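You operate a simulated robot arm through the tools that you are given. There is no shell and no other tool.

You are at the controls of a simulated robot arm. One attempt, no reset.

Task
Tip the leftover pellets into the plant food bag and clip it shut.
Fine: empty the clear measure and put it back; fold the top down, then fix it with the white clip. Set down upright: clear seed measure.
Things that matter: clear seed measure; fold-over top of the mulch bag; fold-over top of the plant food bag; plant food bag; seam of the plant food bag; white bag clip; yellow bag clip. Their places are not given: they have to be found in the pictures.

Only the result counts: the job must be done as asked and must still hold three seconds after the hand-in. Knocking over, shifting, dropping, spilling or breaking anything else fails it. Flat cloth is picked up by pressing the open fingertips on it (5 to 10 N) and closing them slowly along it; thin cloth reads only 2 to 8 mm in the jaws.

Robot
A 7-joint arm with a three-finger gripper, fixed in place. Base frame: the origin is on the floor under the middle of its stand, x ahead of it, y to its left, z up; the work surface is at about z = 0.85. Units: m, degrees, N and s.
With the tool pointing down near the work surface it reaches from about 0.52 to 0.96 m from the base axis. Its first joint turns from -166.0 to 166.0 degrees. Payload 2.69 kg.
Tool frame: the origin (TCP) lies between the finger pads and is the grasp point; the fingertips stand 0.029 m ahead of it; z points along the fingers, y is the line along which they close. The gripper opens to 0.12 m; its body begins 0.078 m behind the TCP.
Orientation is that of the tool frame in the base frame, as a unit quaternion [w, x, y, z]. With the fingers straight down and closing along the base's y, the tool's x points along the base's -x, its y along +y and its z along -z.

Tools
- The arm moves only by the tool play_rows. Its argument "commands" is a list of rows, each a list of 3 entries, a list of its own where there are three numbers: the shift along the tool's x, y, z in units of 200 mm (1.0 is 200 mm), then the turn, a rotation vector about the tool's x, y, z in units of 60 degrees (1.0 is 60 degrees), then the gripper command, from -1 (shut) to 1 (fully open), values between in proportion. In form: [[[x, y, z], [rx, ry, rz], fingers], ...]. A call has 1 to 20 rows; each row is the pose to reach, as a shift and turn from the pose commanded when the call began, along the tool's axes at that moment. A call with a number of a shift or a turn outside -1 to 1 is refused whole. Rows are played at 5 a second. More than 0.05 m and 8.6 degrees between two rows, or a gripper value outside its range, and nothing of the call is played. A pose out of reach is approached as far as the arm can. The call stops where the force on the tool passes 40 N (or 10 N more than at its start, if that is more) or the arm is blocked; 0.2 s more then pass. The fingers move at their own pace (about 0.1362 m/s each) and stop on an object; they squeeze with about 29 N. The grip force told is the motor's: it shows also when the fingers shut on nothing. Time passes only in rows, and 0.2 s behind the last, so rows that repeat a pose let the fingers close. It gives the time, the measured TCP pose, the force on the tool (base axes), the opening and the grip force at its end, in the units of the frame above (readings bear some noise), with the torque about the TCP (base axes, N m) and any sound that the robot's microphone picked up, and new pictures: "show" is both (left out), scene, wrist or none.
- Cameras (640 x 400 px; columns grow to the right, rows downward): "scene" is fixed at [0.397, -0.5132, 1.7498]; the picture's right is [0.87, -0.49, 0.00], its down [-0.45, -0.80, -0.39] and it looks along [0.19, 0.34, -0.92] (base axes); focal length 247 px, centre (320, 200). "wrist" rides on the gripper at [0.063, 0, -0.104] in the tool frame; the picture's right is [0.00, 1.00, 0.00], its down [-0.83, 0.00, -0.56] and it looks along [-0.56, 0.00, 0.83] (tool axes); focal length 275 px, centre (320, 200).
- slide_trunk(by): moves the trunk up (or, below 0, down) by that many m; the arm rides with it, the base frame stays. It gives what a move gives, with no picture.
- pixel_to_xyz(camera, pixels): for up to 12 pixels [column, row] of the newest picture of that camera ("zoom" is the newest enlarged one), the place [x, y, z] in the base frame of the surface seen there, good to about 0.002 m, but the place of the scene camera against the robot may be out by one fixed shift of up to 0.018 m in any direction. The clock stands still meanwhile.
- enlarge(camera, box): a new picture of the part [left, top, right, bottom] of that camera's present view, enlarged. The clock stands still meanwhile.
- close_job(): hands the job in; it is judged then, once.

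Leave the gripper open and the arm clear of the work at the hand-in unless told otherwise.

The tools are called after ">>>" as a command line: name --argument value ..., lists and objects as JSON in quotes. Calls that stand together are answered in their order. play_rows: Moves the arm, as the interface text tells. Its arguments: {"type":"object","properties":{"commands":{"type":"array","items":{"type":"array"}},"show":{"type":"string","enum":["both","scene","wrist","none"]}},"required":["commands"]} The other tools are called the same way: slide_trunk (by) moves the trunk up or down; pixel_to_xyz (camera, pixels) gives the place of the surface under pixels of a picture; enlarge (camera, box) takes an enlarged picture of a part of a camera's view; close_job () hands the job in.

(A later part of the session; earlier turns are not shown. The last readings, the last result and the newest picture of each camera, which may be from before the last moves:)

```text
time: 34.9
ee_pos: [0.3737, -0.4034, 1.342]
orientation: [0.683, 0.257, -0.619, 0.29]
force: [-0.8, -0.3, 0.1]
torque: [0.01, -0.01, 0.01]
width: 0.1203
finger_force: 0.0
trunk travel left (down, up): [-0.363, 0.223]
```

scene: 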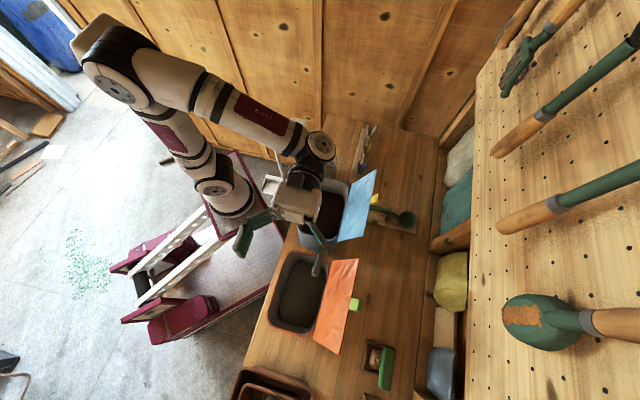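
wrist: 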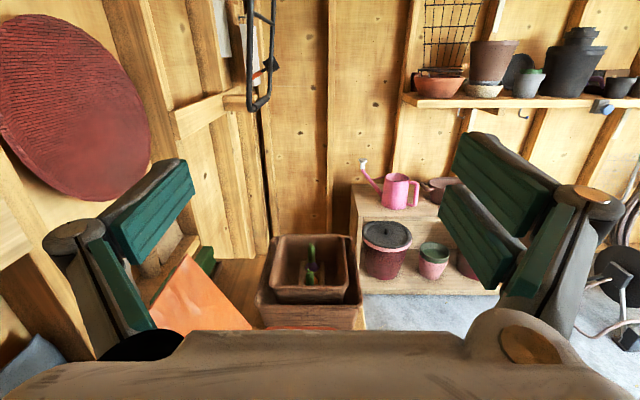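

The full pour pose is reachable. I'll test 20° more tilt and a drop to z≈1.27, still empty.

>>> play_rows --commands '[[[-0.07, 0, 0], [0, 0.07, 0], 1], [[-0.14, 0, 0], [0, 0.14, 0], 1], [[-0.21, 0, 0], [0, 0.21, 0], 1], [[-0.28, 0, 0], [0, 0.28, 0], 1], [[-0.35, 0, 0], [0, 0.35, 0], 1], [[-0.35, 0, 0], [0, 0.35, 0], 1]]' --show "scene"

```text
time: 36.3
ee_pos: [0.3686, -0.4077, 1.2734]
orientation: [0.784, 0.2, -0.484, 0.333]
force: [-0.6, 0.3, 0.7]
torque: [0.0, 0.01, -0.02]
width: 0.12
finger_force: 0.1
trunk travel left (down, up): [-0.363, 0.223]
```

scene: 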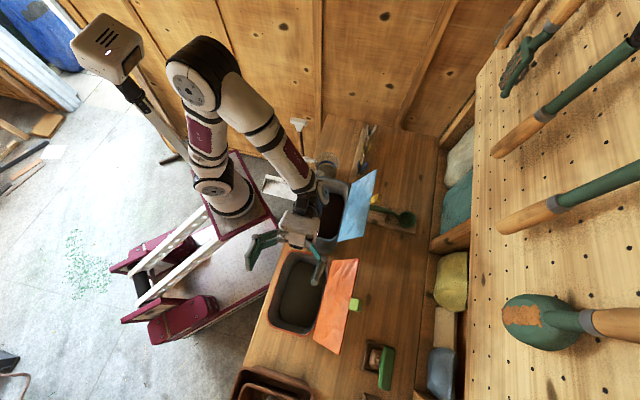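

The tilt to about 140° works too, so the pour is feasible with the trunk at this height. I'll retrace the path back to the measure, undoing the last tilt first.

>>> play_rows --commands '[[[0.062, 0, 0.032], [0, -0.07, 0], 1], [[0.125, 0, 0.063], [0, -0.14, 0], 1], [[0.187, 0, 0.095], [0, -0.21, 0], 1], [[0.25, 0, 0.126], [0, -0.28, 0], 1], [[0.312, 0, 0.158], [0, -0.35, 0], 1], [[0.312, 0, 0.158], [0, -0.35, 0], 1]]' --show "none"

>>> play_rows --commands '[[[0, 0, 0], [-0.029, -0.105, 0.041], 1], [[0, 0, 0], [-0.057, -0.209, 0.082], 1], [[0, 0, 0], [-0.086, -0.314, 0.123], 1], [[0, 0, 0], [-0.115, -0.418, 0.164], 1], [[0, 0, 0], [-0.143, -0.523, 0.205], 1], [[0, 0, 0], [-0.172, -0.627, 0.246], 1], [[0, 0, 0], [-0.172, -0.627, 0.246], 1]]' --show "none"

>>> play_rows --commands '[[[0, 0, 0], [-0.029, -0.105, 0.041], 1], [[0, 0, 0], [-0.057, -0.209, 0.082], 1], [[0, 0, 0], [-0.086, -0.314, 0.123], 1], [[0, 0, 0], [-0.115, -0.418, 0.164], 1], [[0, 0, 0], [-0.143, -0.523, 0.205], 1], [[0, 0, 0], [-0.172, -0.627, 0.246], 1], [[0, 0, 0], [-0.172, -0.627, 0.246], 1]]' --show "none"

```text
time: 37.7
ee_pos: [0.3689, -0.4074, 1.3413]
orientation: [0.683, 0.257, -0.62, 0.29]
force: [-0.6, -0.9, 0.1]
torque: [-0.01, 0.02, -0.02]
width: 0.1201
finger_force: 0.1
trunk travel left (down, up): [-0.363, 0.223]
```

```text
time: 39.3
ee_pos: [0.3678, -0.4081, 1.343]
orientation: [-0.425, -0.195, 0.857, -0.22]
force: [-0.3, 0.2, 0.4]
torque: [-0.02, 0.03, -0.02]
width: 0.12
finger_force: 0.2
trunk travel left (down, up): [-0.363, 0.223]
```

```text
time: 40.9
ee_pos: [0.3679, -0.4074, 1.3413]
orientation: [-0.111, -0.108, 0.981, -0.121]
force: [-0.4, 0.2, 0.0]
torque: [0.0, 0.0, 0.03]
width: 0.1201
finger_force: 0.1
trunk travel left (down, up): [-0.363, 0.223]
```

Next I'll turn back to the grasp orientation while moving left towards the measure, still at z≈1.34.

>>> play_rows --commands '[[[-0.06, 0.096, -0.037], [-0.008, -0.041, 0.084], 1], [[-0.12, 0.193, -0.074], [-0.016, -0.082, 0.168], 1], [[-0.18, 0.289, -0.112], [-0.024, -0.123, 0.252], 1], [[-0.24, 0.385, -0.149], [-0.032, -0.163, 0.335], 1], [[-0.3, 0.482, -0.186], [-0.04, -0.204, 0.419], 1], [[-0.36, 0.578, -0.223], [-0.048, -0.245, 0.503], 1], [[-0.36, 0.578, -0.223], [-0.048, -0.245, 0.503], 1]]' --show "scene"

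```text
time: 42.5
ee_pos: [0.4179, -0.2728, 1.3415]
orientation: [0.047, 0.14, 0.983, -0.107]
force: [-0.2, -0.2, -0.4]
torque: [0.01, -0.01, 0.03]
width: 0.1202
finger_force: 0.1
trunk travel left (down, up): [-0.363, 0.223]
```

scene: 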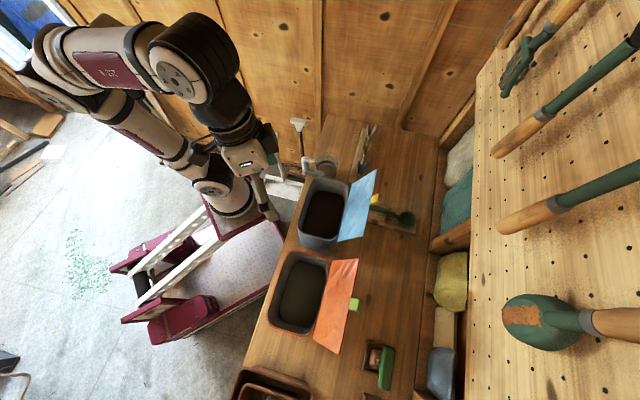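

>>> play_rows --commands '[[[-0.045, 0.163, -0.027], [-0.008, -0.041, 0.084], 1], [[-0.09, 0.327, -0.055], [-0.016, -0.082, 0.168], 1], [[-0.136, 0.49, -0.082], [-0.024, -0.123, 0.252], 1], [[-0.181, 0.653, -0.11], [-0.032, -0.163, 0.335], 1], [[-0.227, 0.817, -0.137], [-0.04, -0.204, 0.419], 1], [[-0.272, 0.98, -0.165], [-0.048, -0.245, 0.503], 1], [[-0.272, 0.98, -0.165], [-0.048, -0.245, 0.503], 1]]' --show "none"

```text
time: 44.1
ee_pos: [0.5232, -0.0976, 1.3418]
orientation: [0.2, 0.374, 0.902, -0.083]
force: [-0.5, -0.6, 0.5]
torque: [-0.01, 0.0, -0.04]
width: 0.12
finger_force: 0.1
trunk travel left (down, up): [-0.363, 0.223]
```

The orientation is exact and I'm level with n 0.439. I'll move 0.11 left to above the handle and lower the trunk 0.35 again, which comes straight down, open fingers straddling the handle.

>>> play_rows --commands '[[[0, 0.14, 0], [0, 0, 0], 1], [[0, 0.28, 0], [0, 0, 0], 1], [[0, 0.42, 0], [0, 0, 0], 1], [[0, 0.548, 0], [0, 0, 0], 1], [[0, 0.548, 0], [0, 0, 0], 1]]' --show "none"

>>> slide_trunk --by -0.33

>>> play_rows --commands '[[[0, 0, 0], [0, 0, 0], 1]]' --show "both"

```text
time: 45.3
ee_pos: [0.6, -0.0199, 1.3413]
orientation: [0.2, 0.373, 0.902, -0.083]
force: [-0.8, 0.0, 0.3]
torque: [-0.01, 0.02, 0.0]
width: 0.1202
finger_force: 0.0
trunk travel left (down, up): [-0.363, 0.223]
```

```text
time: 48.6
ee_pos: [0.6015, -0.0193, 1.0096]
orientation: [0.2, 0.374, 0.902, -0.084]
force: [-0.1, -0.5, 0.1]
torque: [-0.02, 0.0, 0.02]
width: 0.12
finger_force: 0.0
trunk travel left (down, up): [-0.033, 0.553]
```

```text
time: 49.0
ee_pos: [0.6012, -0.0191, 1.0115]
orientation: [0.199, 0.373, 0.902, -0.083]
force: [0.5, -0.4, -0.9]
torque: [0.0, -0.01, -0.01]
width: 0.1199
finger_force: 0.1
trunk travel left (down, up): [-0.033, 0.553]
```

scene: 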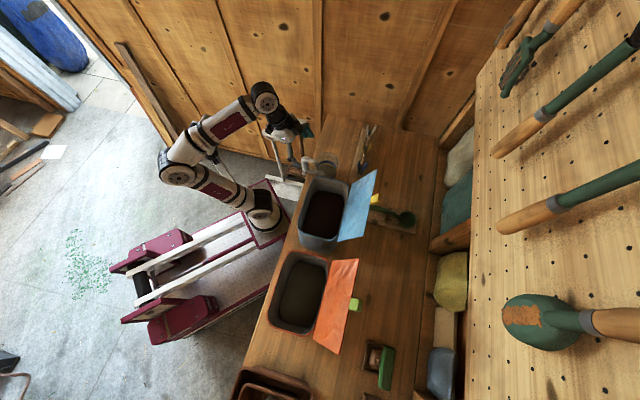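
wrist: 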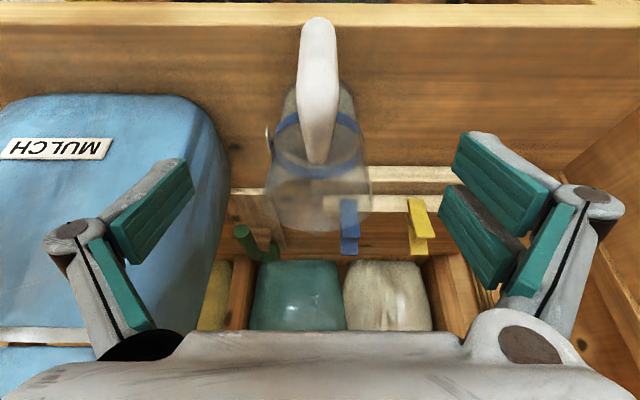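

I'll check the handle's position from here, at wrist columns 300–338 and rows 25–155.

>>> pixel_to_xyz --camera "wrist" --pixels '[[302, 60], [318, 60], [336, 60], [302, 100], [319, 100], [336, 100], [307, 145], [330, 145], [318, 22], [318, 158], [318, 40], [268, 145]]'

>>> enlarge --camera "wrist" --box '[240, 0, 400, 240]'

```text
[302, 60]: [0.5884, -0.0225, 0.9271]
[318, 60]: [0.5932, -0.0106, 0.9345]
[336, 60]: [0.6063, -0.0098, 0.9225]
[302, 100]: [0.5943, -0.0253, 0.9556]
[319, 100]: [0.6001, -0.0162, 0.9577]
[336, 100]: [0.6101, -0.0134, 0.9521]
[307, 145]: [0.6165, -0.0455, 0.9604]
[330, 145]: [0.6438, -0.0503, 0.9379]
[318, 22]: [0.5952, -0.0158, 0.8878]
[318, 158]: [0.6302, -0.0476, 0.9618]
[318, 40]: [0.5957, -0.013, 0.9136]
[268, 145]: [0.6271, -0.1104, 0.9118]
```

```text
1.67 times, centred on (320, 120) of wrist
```

zoom: 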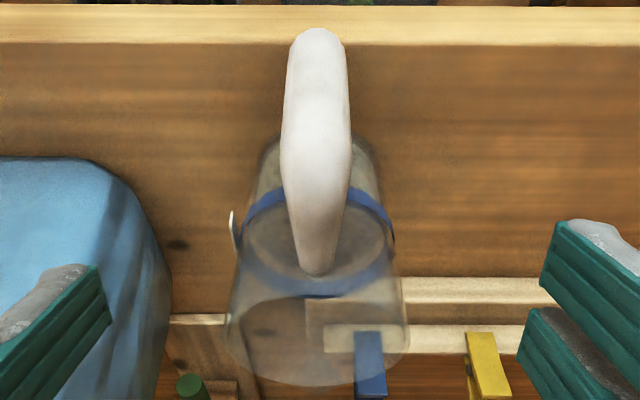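

The handle is centred (u 0.4115 against the tool's 0.4116). I'll descend 0.0755 m to the grasp height.

>>> play_rows --commands '[[[0.041, 0, 0.085], [0, 0, 0], 1], [[0.081, 0, 0.171], [0, 0, 0], 1], [[0.122, 0, 0.256], [0, 0, 0], 1], [[0.162, 0, 0.342], [0, 0, 0], 1], [[0.162, 0, 0.342], [0, 0, 0], 1]]' --show "both"

```text
time: 50.2
ee_pos: [0.6019, -0.0202, 0.9366]
orientation: [0.199, 0.374, 0.902, -0.083]
force: [0.3, 0.0, -0.7]
torque: [0.01, 0.0, 0.0]
width: 0.1199
finger_force: 0.0
trunk travel left (down, up): [-0.033, 0.553]
```

scene: 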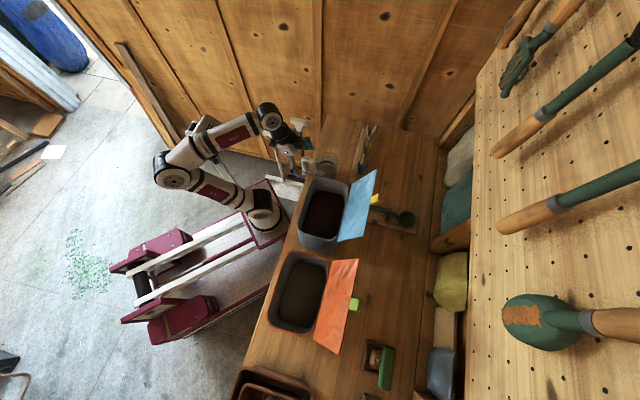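
wrist: 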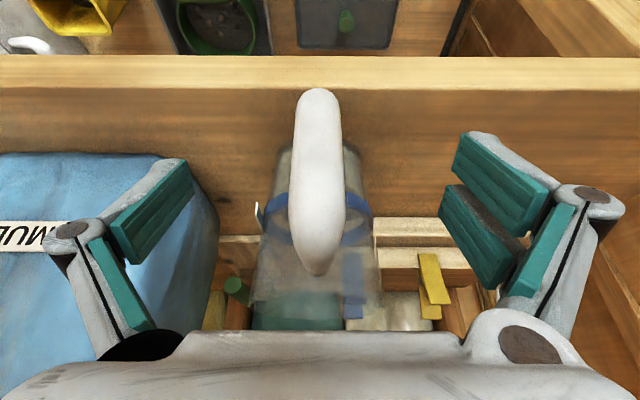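

I'm positioned at n 0.440, u 0.4113, z 0.9366 with the fingers either side of the handle. I'll close gradually.

>>> play_rows --commands '[[[0, 0, 0], [0, 0, 0], 0.6], [[0, 0, 0], [0, 0, 0], 0.2], [[0, 0, 0], [0, 0, 0], -0.1], [[0, 0, 0], [0, 0, 0], -0.3], [[0, 0, 0], [0, 0, 0], -0.45], [[0, 0, 0], [0, 0, 0], -0.55], [[0, 0, 0], [0, 0, 0], -0.62], [[0, 0, 0], [0, 0, 0], -0.7], [[0, 0, 0], [0, 0, 0], -0.8], [[0, 0, 0], [0, 0, 0], -1], [[0, 0, 0], [0, 0, 0], -1], [[0, 0, 0], [0, 0, 0], -1]]' --show "both"

```text
time: 52.8
ee_pos: [0.6005, -0.0185, 0.9359]
orientation: [0.199, 0.374, 0.902, -0.084]
force: [0.6, -0.1, -0.2]
torque: [-0.04, -0.01, -0.01]
width: 0.0244
finger_force: 28.9
trunk travel left (down, up): [-0.033, 0.553]
```

scene: 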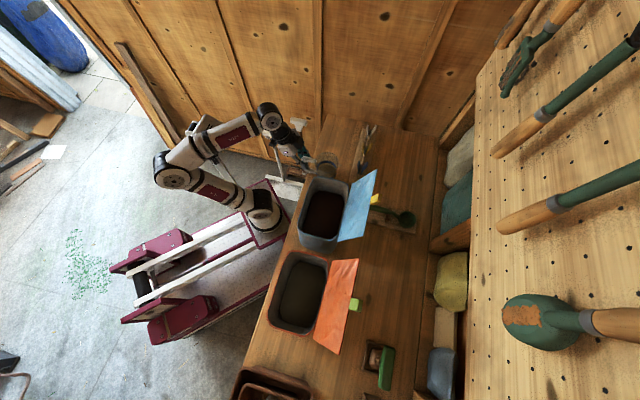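
wrist: 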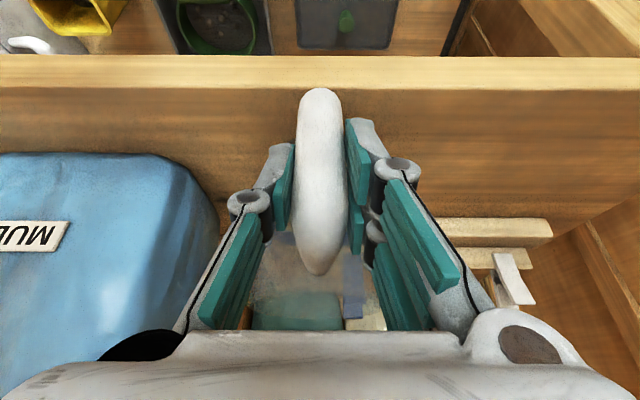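

The grip is firm at 0.0244 m and 29 N, and the handle didn't shift. I'll lift 3 cm and check that the measure hangs level.

>>> play_rows --commands '[[[-0.02, 0, -0.045], [0, 0, 0], -1], [[-0.042, 0, -0.09], [0, 0, 0], -1], [[-0.063, 0, -0.136], [0, 0, 0], -1], [[-0.063, 0, -0.136], [0, 0, 0], -1]]' --show "both"

>>> enlarge --camera "scene" --box '[270, 90, 400, 190]'

```text
time: 53.8
ee_pos: [0.6013, -0.0184, 0.9664]
orientation: [0.2, 0.374, 0.902, -0.083]
force: [0.2, -0.9, -1.4]
torque: [0.11, 0.11, -0.02]
width: 0.0239
finger_force: 28.6
trunk travel left (down, up): [-0.033, 0.553]
```

scene: 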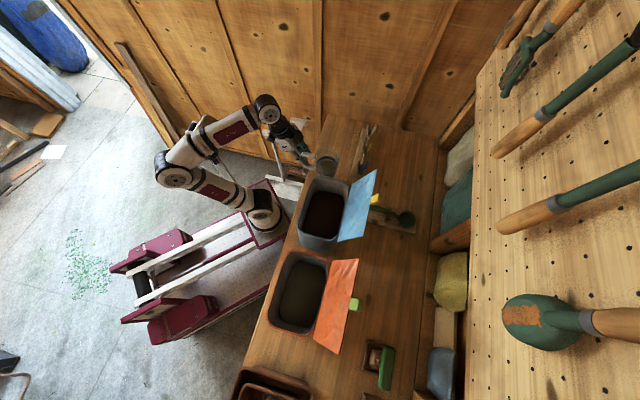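
wrist: 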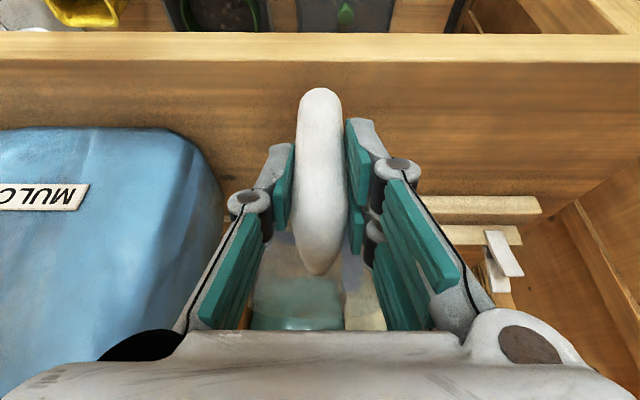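

```text
4.00 times, centred on (335, 140) of scene
```

zoom: 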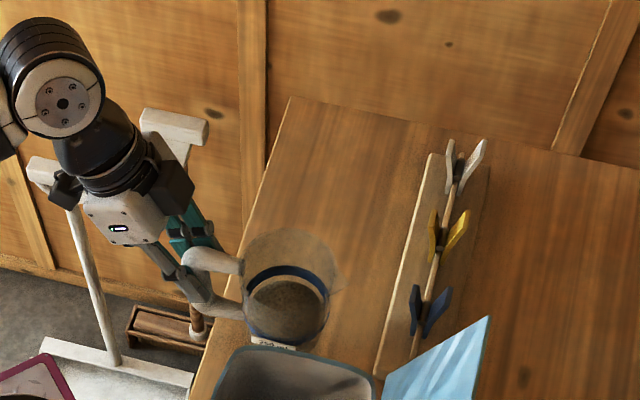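

The measure weighs about 1.5 N, hangs level and hasn't slipped. I'll raise the trunk by 0.33 to the rehearsed height, going straight up.

>>> slide_trunk --by 0.33

>>> play_rows --commands '[[[0, 0, 0], [0, 0, 0], -1]]' --show "both"

```text
time: 57.0
ee_pos: [0.6019, -0.0195, 1.2957]
orientation: [0.2, 0.373, 0.902, -0.083]
force: [-0.1, 0.5, -2.0]
torque: [0.13, 0.14, 0.0]
width: 0.0241
finger_force: 28.9
trunk travel left (down, up): [-0.363, 0.223]
```

```text
time: 57.4
ee_pos: [0.6, -0.0187, 1.2964]
orientation: [0.2, 0.373, 0.902, -0.083]
force: [-0.1, 0.2, -2.5]
torque: [0.11, 0.09, 0.03]
width: 0.0239
finger_force: 28.6
trunk travel left (down, up): [-0.363, 0.223]
```

scene: 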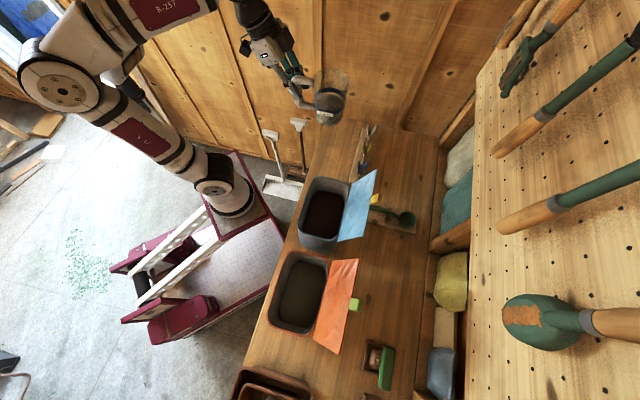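
wrist: 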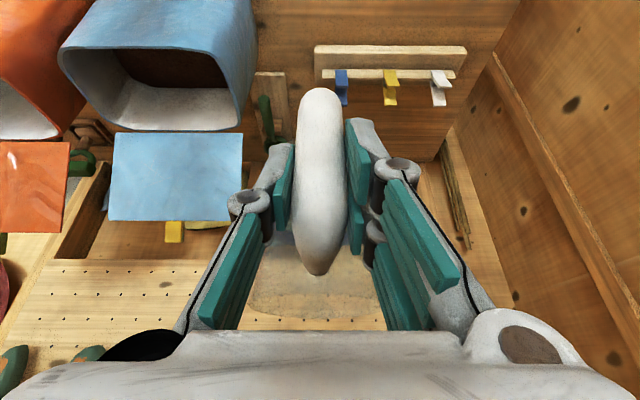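

I'll carry it slowly to the right along the rehearsed path, keeping it level and only turning about the vertical.

>>> play_rows --commands '[[[0, -0.1, 0], [-0.016, 0, -0.034], -1], [[0, -0.2, 0], [-0.032, 0, -0.068], -1], [[0, -0.3, 0], [-0.047, 0, -0.102], -1], [[0, -0.4, 0], [-0.063, 0, -0.136], -1], [[0, -0.5, 0], [-0.079, 0, -0.17], -1], [[0, -0.6, 0], [-0.095, 0, -0.204], -1], [[0, -0.7, 0], [-0.111, 0, -0.238], -1], [[0, -0.8, 0], [-0.126, 0, -0.272], -1], [[0, -0.9, 0], [-0.142, 0, -0.306], -1], [[0, -1.0, 0], [-0.158, 0, -0.34], -1], [[0, -1.0, 0], [-0.158, 0, -0.34], -1]]' --show "scene"

```text
time: 59.8
ee_pos: [0.459, -0.1612, 1.2957]
orientation: [0.211, 0.191, 0.958, -0.042]
force: [0.1, -0.1, -2.6]
torque: [0.06, 0.17, 0.0]
width: 0.024
finger_force: 28.7
trunk travel left (down, up): [-0.363, 0.223]
```

scene: 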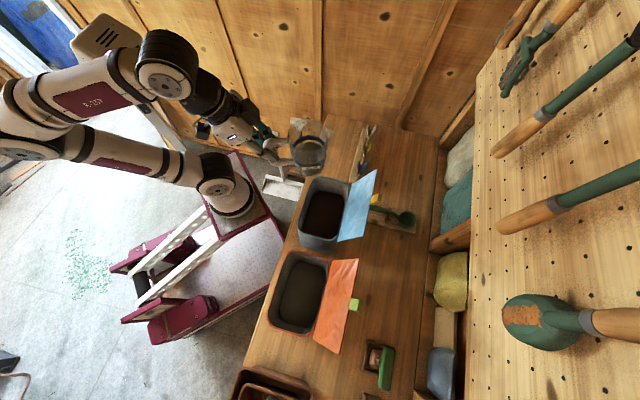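

It's still level, and the grip is steady at 28.7 N. I'll continue to the right with a small turn about the vertical.

>>> play_rows --commands '[[[0.021, -0.082, -0.01], [-0.011, 0, -0.023], -1], [[0.042, -0.165, -0.02], [-0.021, 0, -0.045], -1], [[0.063, -0.247, -0.03], [-0.032, 0, -0.068], -1], [[0.084, -0.33, -0.04], [-0.042, 0, -0.091], -1], [[0.106, -0.412, -0.05], [-0.053, 0, -0.113], -1], [[0.127, -0.494, -0.059], [-0.063, 0, -0.136], -1], [[0.148, -0.577, -0.069], [-0.074, 0, -0.159], -1], [[0.169, -0.659, -0.079], [-0.085, 0, -0.181], -1], [[0.19, -0.742, -0.089], [-0.095, 0, -0.204], -1], [[0.211, -0.824, -0.099], [-0.106, 0, -0.227], -1], [[0.211, -0.824, -0.099], [-0.106, 0, -0.227], -1]]' --show "scene"

```text
time: 62.2
ee_pos: [0.3529, -0.2935, 1.2954]
orientation: [0.216, 0.064, 0.974, -0.015]
force: [0.7, 0.6, -1.7]
torque: [0.0, 0.13, -0.02]
width: 0.024
finger_force: 29.3
trunk travel left (down, up): [-0.363, 0.223]
```

scene: 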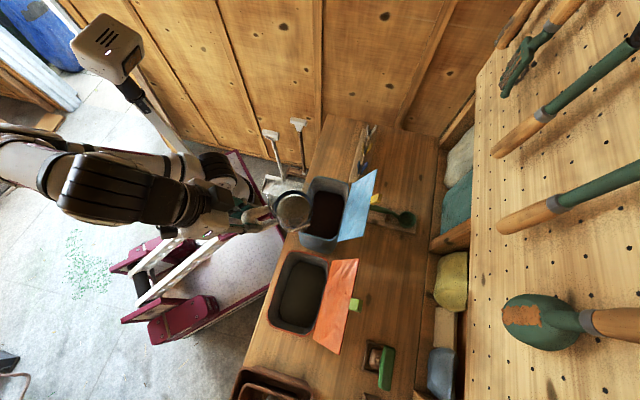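

I'll first shift so the measure sits over the orange bag, still upright, then tilt to 45°, which isn't enough to pour yet.

>>> play_rows --commands '[[[0.045, -0.095, -0.004], [0, 0, 0], -1], [[0.09, -0.189, -0.007], [0, 0, 0], -1], [[0.135, -0.284, -0.011], [0, 0, 0], -1], [[0.18, -0.378, -0.015], [0, 0, 0], -1], [[0.224, -0.473, -0.018], [0, 0, 0], -1], [[0.269, -0.567, -0.022], [0, 0, 0], -1], [[0.314, -0.662, -0.025], [0, 0, 0], -1], [[0.359, -0.756, -0.029], [0, 0, 0], -1], [[0.359, -0.756, -0.029], [-0.001, 0.074, -0.03], -1], [[0.359, -0.756, -0.029], [-0.003, 0.149, -0.06], -1], [[0.359, -0.756, -0.029], [-0.004, 0.223, -0.09], -1], [[0.359, -0.756, -0.029], [-0.005, 0.297, -0.12], -1], [[0.359, -0.756, -0.029], [-0.007, 0.372, -0.15], -1], [[0.359, -0.756, -0.029], [-0.008, 0.446, -0.18], -1], [[0.359, -0.756, -0.029], [-0.009, 0.521, -0.21], -1], [[0.359, -0.756, -0.029], [-0.011, 0.595, -0.24], -1], [[0.359, -0.756, -0.029], [-0.012, 0.669, -0.27], -1], [[0.359, -0.756, -0.029], [-0.013, 0.744, -0.299], -1], [[0.359, -0.756, -0.029], [-0.013, 0.744, -0.299], -1]]' --show "both"

```text
time: 66.2
ee_pos: [0.2662, -0.437, 1.272]
orientation: [-0.175, -0.086, 0.981, -0.014]
force: [0.1, -0.3, -1.3]
torque: [-0.03, 0.05, -0.02]
width: 0.0239
finger_force: 28.8
trunk travel left (down, up): [-0.363, 0.223]
```

scene: 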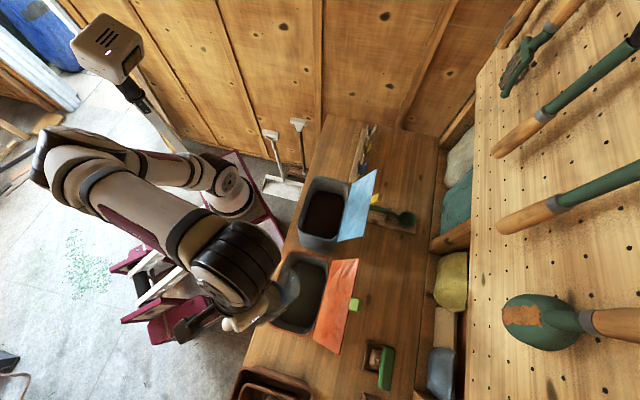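
wrist: 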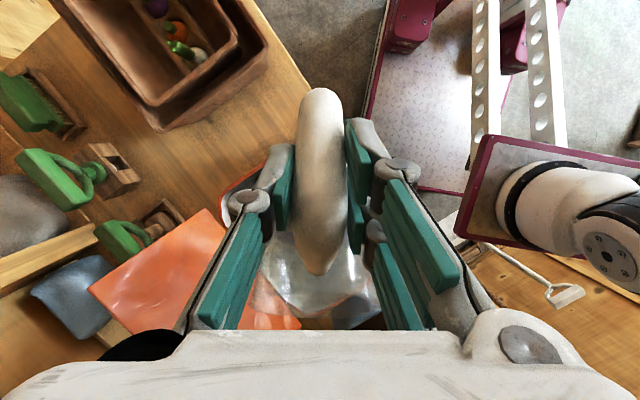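

I'll zoom in on the scene to see the measure over the bag.

>>> enlarge --camera "scene" --box '[200, 220, 380, 370]'

>>> enlarge --camera "wrist" --box '[180, 180, 420, 340]'

```text
2.67 times, centred on (290, 295) of scene
```

zoom: 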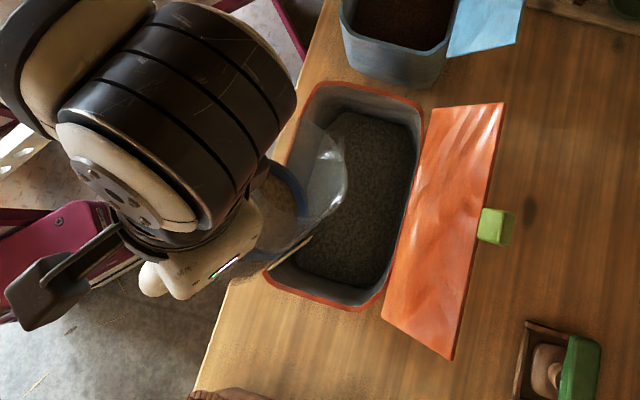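

```text
2.50 times, centred on (300, 260) of wrist
```

zoom: 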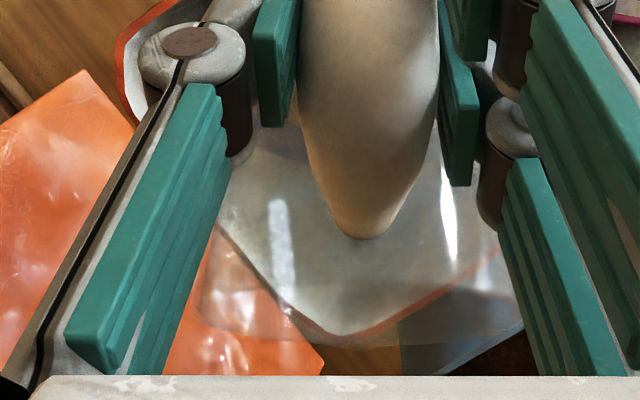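

The lip is over the bag opening. I'll yaw 35° at constant tilt with the lip staying in place, so the final tilt is a clean one about the finger axis.

>>> play_rows --commands '[[[-0.015, -0.05, -0.005], [0.0285, 0, -0.0783], -1], [[-0.029, -0.099, -0.011], [0.057, 0, -0.157], -1], [[-0.044, -0.149, -0.016], [0.0855, 0, -0.235], -1], [[-0.059, -0.198, -0.021], [0.114, 0, -0.313], -1], [[-0.074, -0.248, -0.026], [0.1425, 0, -0.3915], -1], [[-0.088, -0.297, -0.032], [0.171, 0, -0.47], -1], [[-0.103, -0.347, -0.037], [0.1995, 0, -0.548], -1], [[-0.103, -0.347, -0.037], [0.1995, 0, -0.548], -1]]' --show "both"

>>> enlarge --camera "scene" --box '[200, 220, 380, 370]'

```text
time: 68.0
ee_pos: [0.3006, -0.5018, 1.2721]
orientation: [-0.161, -0.376, 0.91, -0.067]
force: [-0.6, -0.2, -1.9]
torque: [-0.01, -0.01, -0.02]
width: 0.0241
finger_force: 29.5
trunk travel left (down, up): [-0.363, 0.223]
```

scene: 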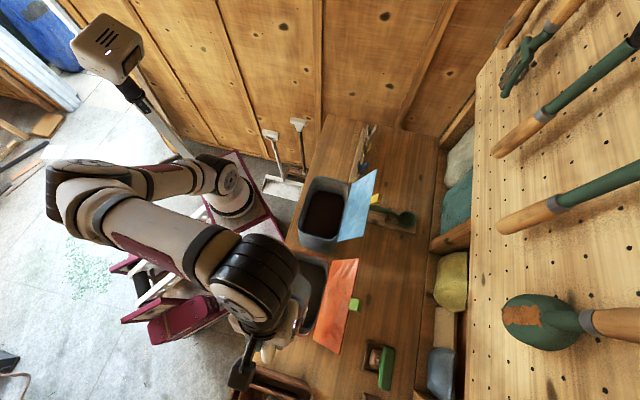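
wrist: 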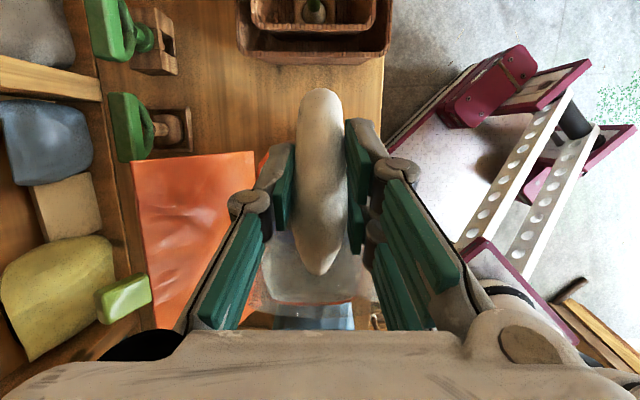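

```text
2.67 times, centred on (290, 295) of scene
```

zoom: 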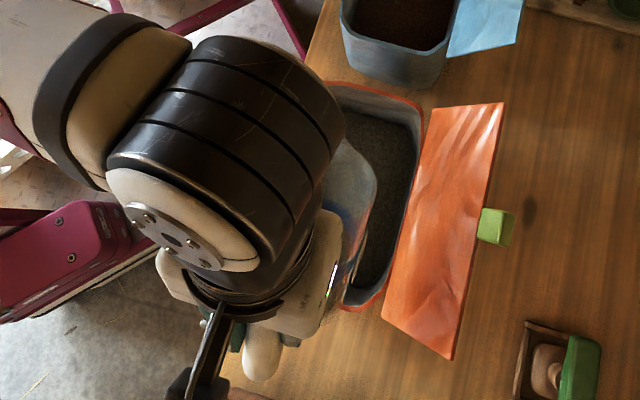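

The pose is exact, with the lip at about (n 0.567, u −0.02). I'll now tilt smoothly to 75° with the lip over the middle of the bag, then check.

>>> play_rows --commands '[[[-0.006, -0.003, -0.025], [0, 0.083, 0], -1], [[-0.019, -0.005, -0.05], [0, 0.167, 0], -1], [[-0.036, -0.008, -0.072], [0, 0.25, 0], -1], [[-0.059, -0.01, -0.092], [0, 0.333, 0], -1], [[-0.086, -0.013, -0.108], [0, 0.417, 0], -1], [[-0.117, -0.015, -0.122], [0, 0.5, 0], -1], [[-0.117, -0.015, -0.122], [0, 0.5, 0], -1]]' --show "both"

>>> enlarge --camera "scene" --box '[220, 220, 380, 370]'

```text
time: 69.6
ee_pos: [0.3253, -0.4814, 1.2866]
orientation: [-0.392, -0.346, 0.837, -0.162]
force: [0.3, 0.7, -1.9]
torque: [-0.02, -0.01, -0.01]
width: 0.024
finger_force: 29.0
trunk travel left (down, up): [-0.363, 0.223]
```

scene: 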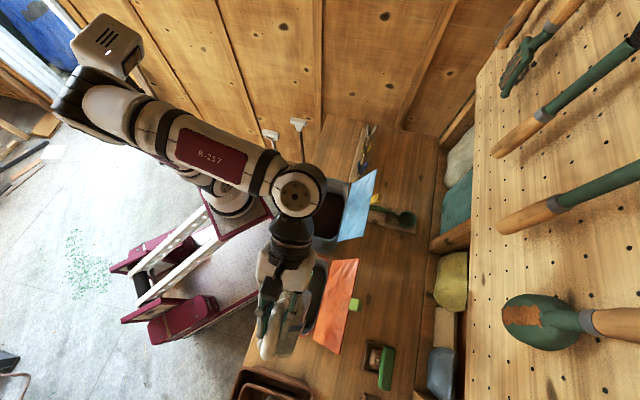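
wrist: 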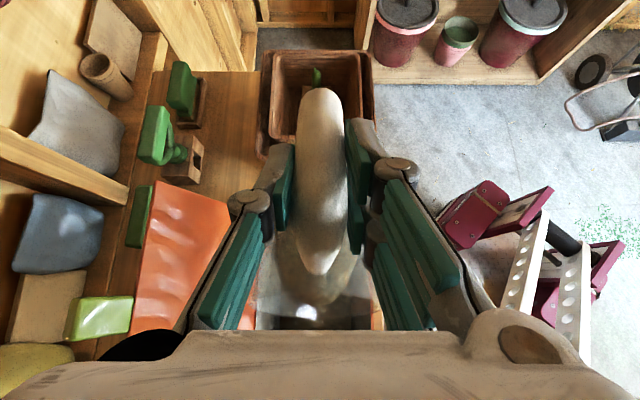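

```text
2.67 times, centred on (300, 295) of scene
```

zoom: 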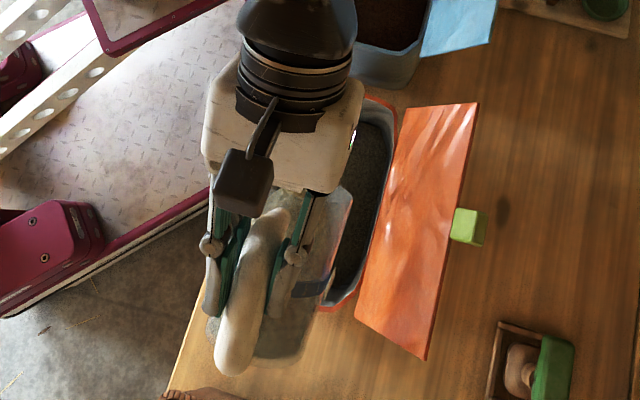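

There's no spill and the grip is steady. I'll go on to 120° slowly, pivoting about the lip over the bag centre.

>>> play_rows --commands '[[[-0.026, 0, -0.026], [0, 0.083, 0], -1], [[-0.057, 0, -0.05], [0, 0.167, 0], -1], [[-0.057, 0, -0.05], [0, 0.167, 0], -1], [[-0.093, 0, -0.072], [0, 0.25, 0], -1], [[-0.093, 0, -0.072], [0, 0.25, 0], -1], [[-0.126, 0, -0.127], [0, 0.333, 0], -1], [[-0.126, 0, -0.127], [0, 0.333, 0], -1], [[-0.163, 0, -0.178], [0, 0.417, 0], -1], [[-0.163, 0, -0.178], [0, 0.417, 0], -1], [[-0.204, 0, -0.225], [0, 0.5, 0], -1], [[-0.25, 0, -0.269], [0, 0.583, 0], -1], [[-0.299, 0, -0.309], [0, 0.667, 0], -1], [[-0.351, 0, -0.345], [0, 0.75, 0], -1], [[-0.351, 0, -0.345], [0, 0.75, 0], -1], [[-0.351, 0, -0.345], [0, 0.75, 0], -1], [[-0.351, 0, -0.345], [0, 0.75, 0], -1]]' --show "both"

>>> enlarge --camera "scene" --box '[220, 220, 380, 370]'

```text
time: 73.0
ee_pos: [0.394, -0.4115, 1.277]
orientation: [0.682, 0.258, -0.624, 0.281]
force: [-0.6, 0.6, -1.1]
torque: [0.02, -0.03, -0.02]
width: 0.0241
finger_force: 29.0
trunk travel left (down, up): [-0.363, 0.223]
```

scene: 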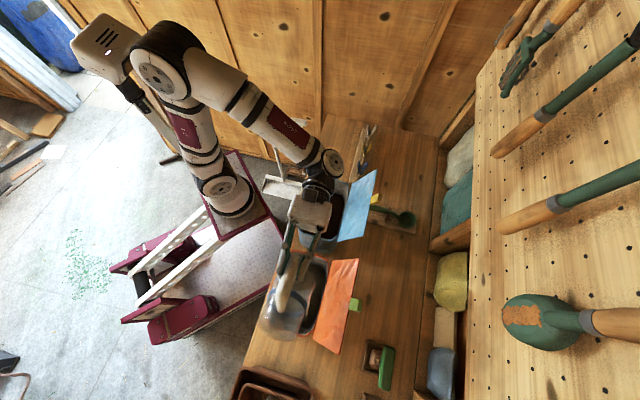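
wrist: 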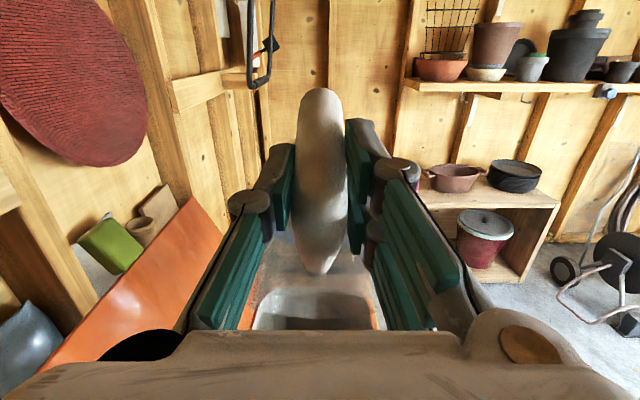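

```text
2.67 times, centred on (300, 295) of scene
```

zoom: 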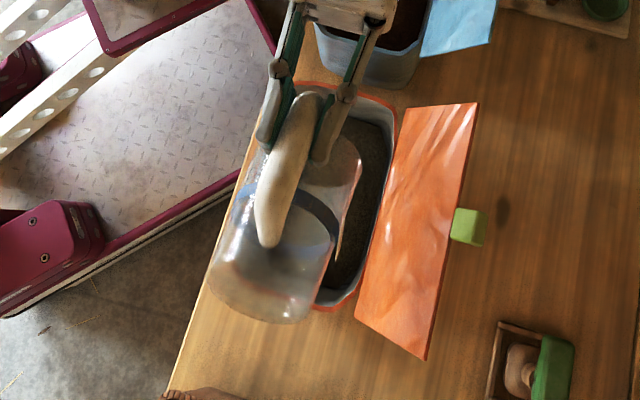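

The measure looks empty and the load has dropped to about 1.1 N. I'll tilt another 15° with a small shake so nothing stays behind, then look closely.

>>> play_rows --commands '[[[0.007, 0, -0.085], [0, 0.125, 0], -1], [[0.015, 0, -0.17], [0, 0.25, 0], -1], [[0.015, 0, -0.17], [0, 0.25, 0], -1], [[0.015, 0, -0.17], [0, 0.2, 0], -1], [[0.015, 0, -0.17], [0, 0.27, 0], -1], [[0.015, 0, -0.17], [0, 0.2, 0], -1], [[0.015, 0, -0.17], [0, 0.27, 0], -1], [[0.015, 0, -0.17], [0, 0.25, 0], -1], [[0.015, 0, -0.17], [0, 0.25, 0], -1]]' --show "both"

>>> enlarge --camera "scene" --box '[250, 240, 370, 340]'

>>> enlarge --camera "wrist" --box '[220, 200, 420, 340]'

```text
time: 75.0
ee_pos: [0.4171, -0.3881, 1.2775]
orientation: [0.758, 0.219, -0.529, 0.313]
force: [0.5, -0.3, -1.1]
torque: [0.03, -0.07, 0.01]
width: 0.024
finger_force: 28.7
trunk travel left (down, up): [-0.363, 0.223]
```

scene: 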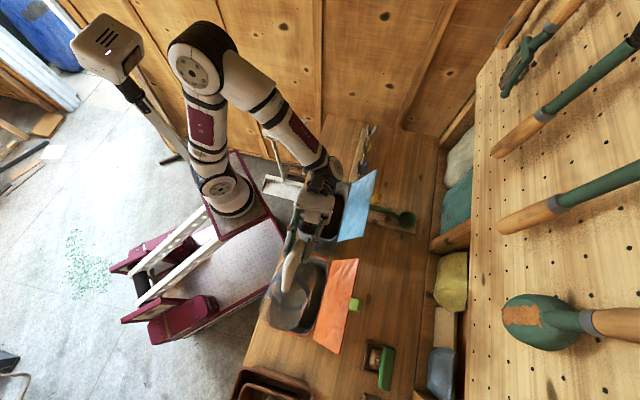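
wrist: 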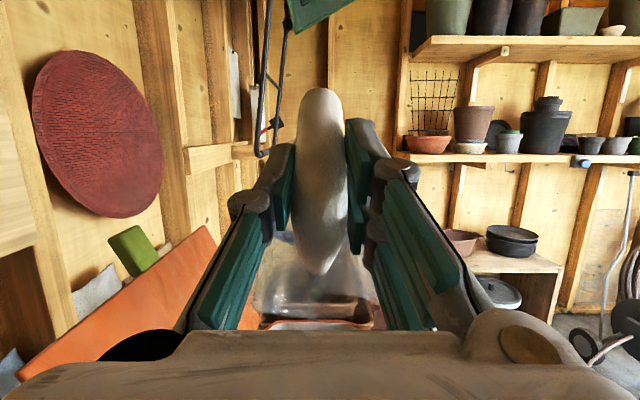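

```text
4.00 times, centred on (310, 290) of scene
```

zoom: 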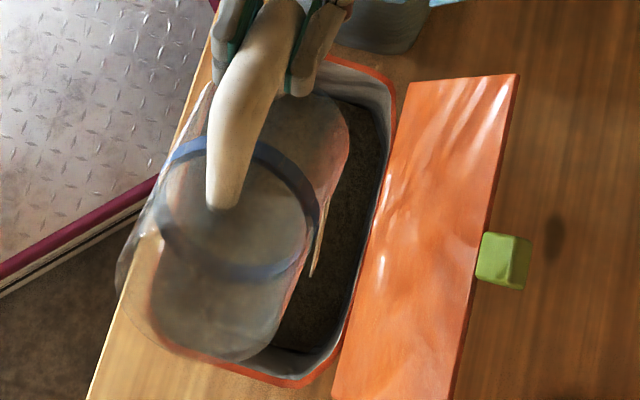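

```text
2.86 times, centred on (320, 270) of wrist
```

zoom: 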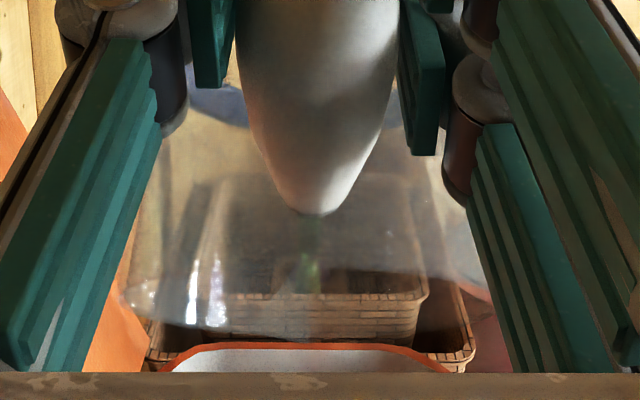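

The measure is clear and empty. I'll reverse the tilt to 75°, pivoting about the lip and slightly higher.

>>> play_rows --commands '[[[-0.015, 0, 0.083], [0, -0.125, 0], -1], [[-0.03, 0, 0.165], [0, -0.25, 0], -1], [[-0.045, 0, 0.248], [0, -0.375, 0], -1], [[-0.06, 0, 0.33], [0, -0.5, 0], -1], [[-0.076, 0, 0.413], [0, -0.625, 0], -1], [[-0.091, 0, 0.496], [0, -0.75, 0], -1], [[-0.106, 0, 0.578], [0, -0.875, 0], -1], [[-0.121, 0, 0.661], [0, -1.0, 0], -1], [[-0.121, 0, 0.661], [0, -1.0, 0], -1]]' --show "scene"

```text
time: 77.0
ee_pos: [0.3241, -0.4817, 1.2991]
orientation: [-0.391, -0.346, 0.837, -0.162]
force: [0.3, 0.1, -1.1]
torque: [0.04, -0.02, -0.03]
width: 0.024
finger_force: 29.0
trunk travel left (down, up): [-0.363, 0.223]
```

scene: 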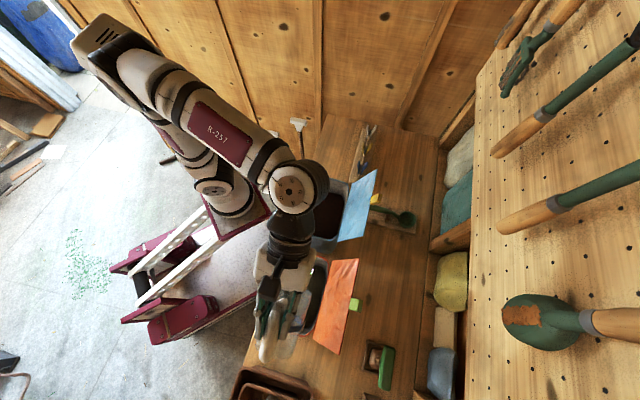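

It's all clear. I'll return the measure to upright in two steps while backing away in front of the bags.

>>> play_rows --commands '[[[-0.02, 0.05, -0.038], [-0.0145, -0.098, 0.065], -1], [[-0.04, 0.1, -0.076], [-0.029, -0.197, 0.131], -1], [[-0.06, 0.15, -0.114], [-0.0435, -0.295, 0.196], -1], [[-0.079, 0.2, -0.151], [-0.058, -0.394, 0.261], -1], [[-0.099, 0.25, -0.189], [-0.0725, -0.492, 0.327], -1], [[-0.119, 0.3, -0.227], [-0.087, -0.59, 0.392], -1], [[-0.119, 0.3, -0.227], [-0.087, -0.59, 0.392], -1]]' --show "scene"

```text
time: 78.6
ee_pos: [0.3175, -0.4048, 1.3107]
orientation: [-0.094, -0.185, 0.974, -0.087]
force: [0.4, -0.2, -0.9]
torque: [0.04, 0.01, 0.01]
width: 0.0241
finger_force: 28.9
trunk travel left (down, up): [-0.363, 0.223]
```

scene: 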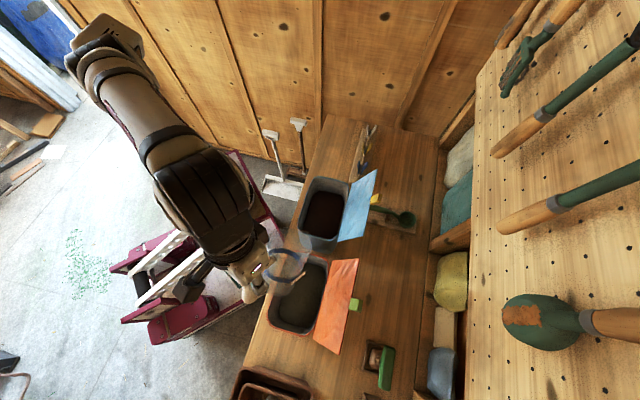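

>>> play_rows --commands '[[[-0.066, 0.074, -0.016], [-0.0145, -0.098, 0.065], -1], [[-0.133, 0.148, -0.033], [-0.029, -0.197, 0.131], -1], [[-0.2, 0.222, -0.05], [-0.0435, -0.295, 0.196], -1], [[-0.266, 0.297, -0.066], [-0.058, -0.394, 0.261], -1], [[-0.333, 0.371, -0.082], [-0.0725, -0.492, 0.327], -1], [[-0.399, 0.445, -0.099], [-0.087, -0.59, 0.392], -1], [[-0.399, 0.445, -0.099], [-0.087, -0.59, 0.392], -1]]' --show "scene"

```text
time: 80.2
ee_pos: [0.3591, -0.2904, 1.3]
orientation: [0.215, 0.0, 0.977, 0.0]
force: [-0.1, -0.4, -0.6]
torque: [-0.01, 0.06, -0.01]
width: 0.0245
finger_force: 28.7
trunk travel left (down, up): [-0.363, 0.223]
```

scene: 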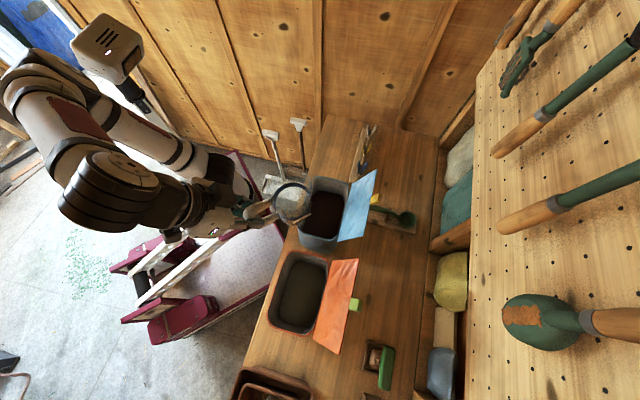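

It's upright again. I'll carry it back left to its place in two moves.

>>> play_rows --commands '[[[-0.082, 0.101, 0.038], [0.0226, 0, 0.0486], -1], [[-0.165, 0.202, 0.077], [0.045, 0, 0.097], -1], [[-0.247, 0.303, 0.115], [0.068, 0, 0.146], -1], [[-0.33, 0.404, 0.154], [0.09, 0, 0.194], -1], [[-0.412, 0.505, 0.192], [0.113, 0, 0.243], -1], [[-0.495, 0.606, 0.231], [0.135, 0, 0.291], -1], [[-0.577, 0.707, 0.269], [0.158, 0, 0.34], -1], [[-0.577, 0.707, 0.269], [0.158, 0, 0.34], -1]]' --show "none"

```text
time: 82.0
ee_pos: [0.4846, -0.1493, 1.2999]
orientation: [0.211, 0.191, 0.958, -0.044]
force: [-0.9, 0.3, -1.0]
torque: [0.03, 0.05, 0.01]
width: 0.024
finger_force: 29.3
trunk travel left (down, up): [-0.363, 0.223]
```

>>> play_rows --commands '[[[-0.037, 0.118, 0.017], [0.0226, 0, 0.0486], -1], [[-0.074, 0.236, 0.035], [0.045, 0, 0.097], -1], [[-0.111, 0.354, 0.052], [0.068, 0, 0.146], -1], [[-0.148, 0.472, 0.069], [0.09, 0, 0.194], -1], [[-0.185, 0.59, 0.086], [0.113, 0, 0.243], -1], [[-0.222, 0.708, 0.104], [0.135, 0, 0.291], -1], [[-0.259, 0.826, 0.121], [0.158, 0, 0.34], -1], [[-0.259, 0.826, 0.121], [0.158, 0, 0.34], -1]]' --show "both"

```text
time: 83.8
ee_pos: [0.6016, -0.0199, 1.2979]
orientation: [0.198, 0.375, 0.902, -0.083]
force: [-0.1, -1.2, -0.6]
torque: [0.06, 0.06, -0.05]
width: 0.0242
finger_force: 29.4
trunk travel left (down, up): [-0.363, 0.223]
```

scene: 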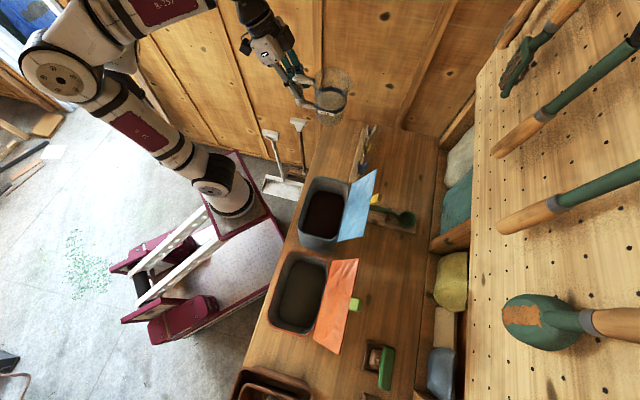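
wrist: 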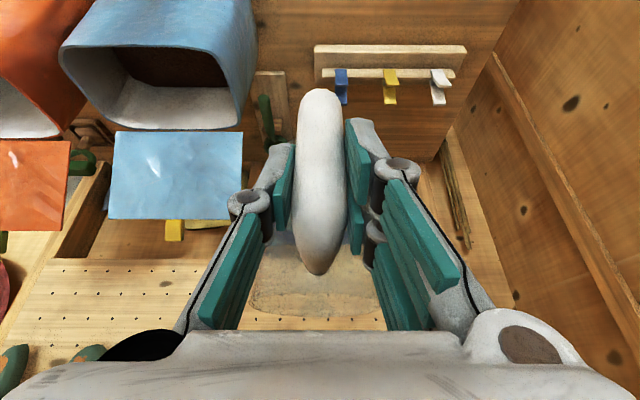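

The picture matches the one at lift-off, and the handle hasn't slipped. I'll lower the trunk 0.33 to bring it just above its spot.

>>> slide_trunk --by -0.33

>>> play_rows --commands '[[[0, 0, 0], [0, 0, 0], -1]]' --show "both"

```text
time: 87.1
ee_pos: [0.6018, -0.018, 0.9695]
orientation: [0.199, 0.373, 0.902, -0.084]
force: [0.9, 0.2, -0.4]
torque: [0.05, 0.05, -0.01]
width: 0.0242
finger_force: 29.3
trunk travel left (down, up): [-0.033, 0.553]
```

```text
time: 87.5
ee_pos: [0.6023, -0.0181, 0.9686]
orientation: [0.198, 0.373, 0.902, -0.084]
force: [0.5, 0.0, -1.6]
torque: [0.05, 0.04, 0.0]
width: 0.0242
finger_force: 29.3
trunk travel left (down, up): [-0.033, 0.553]
```

scene: 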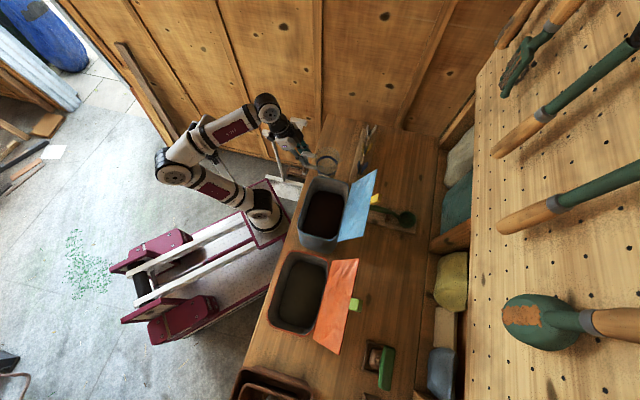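
wrist: 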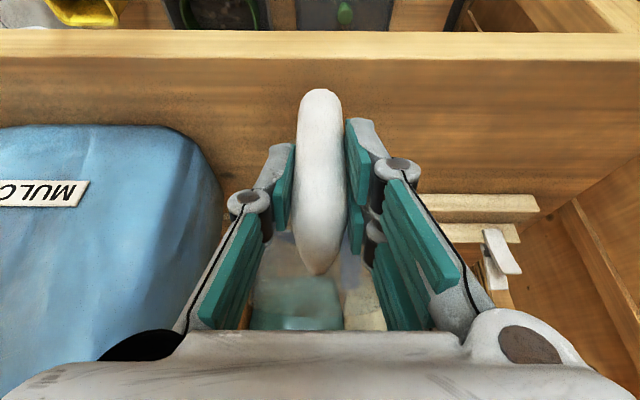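

I'm within a millimetre of the pick-up pose. I'll lower slowly about 3 cm onto the bench.

>>> play_rows --commands '[[[0.02, 0, 0.043], [0, 0, 0], -1], [[0.04, 0, 0.086], [0, 0, 0], -1], [[0.055, 0, 0.118], [0, 0, 0], -1], [[0.062, 0, 0.134], [0, 0, 0], -1], [[0.067, 0, 0.143], [0, 0, 0], -1], [[0.067, 0, 0.143], [0, 0, 0], -1]]' --show "wrist"

```text
time: 88.9
ee_pos: [0.6021, -0.0189, 0.9376]
orientation: [0.199, 0.374, 0.902, -0.082]
force: [0.0, 2.4, 4.7]
torque: [-0.53, -0.45, 0.09]
width: 0.0241
finger_force: 29.7
trunk travel left (down, up): [-0.033, 0.553]
```

wrist: 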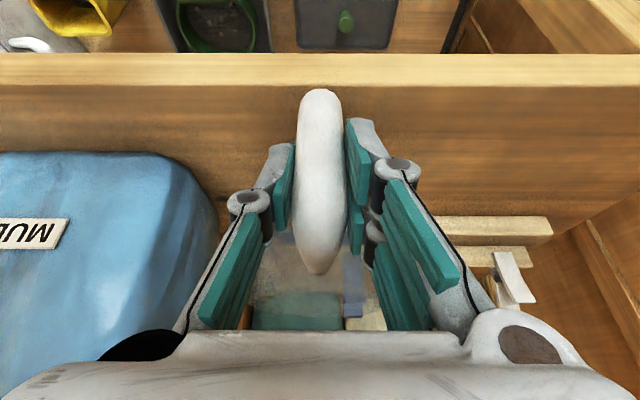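

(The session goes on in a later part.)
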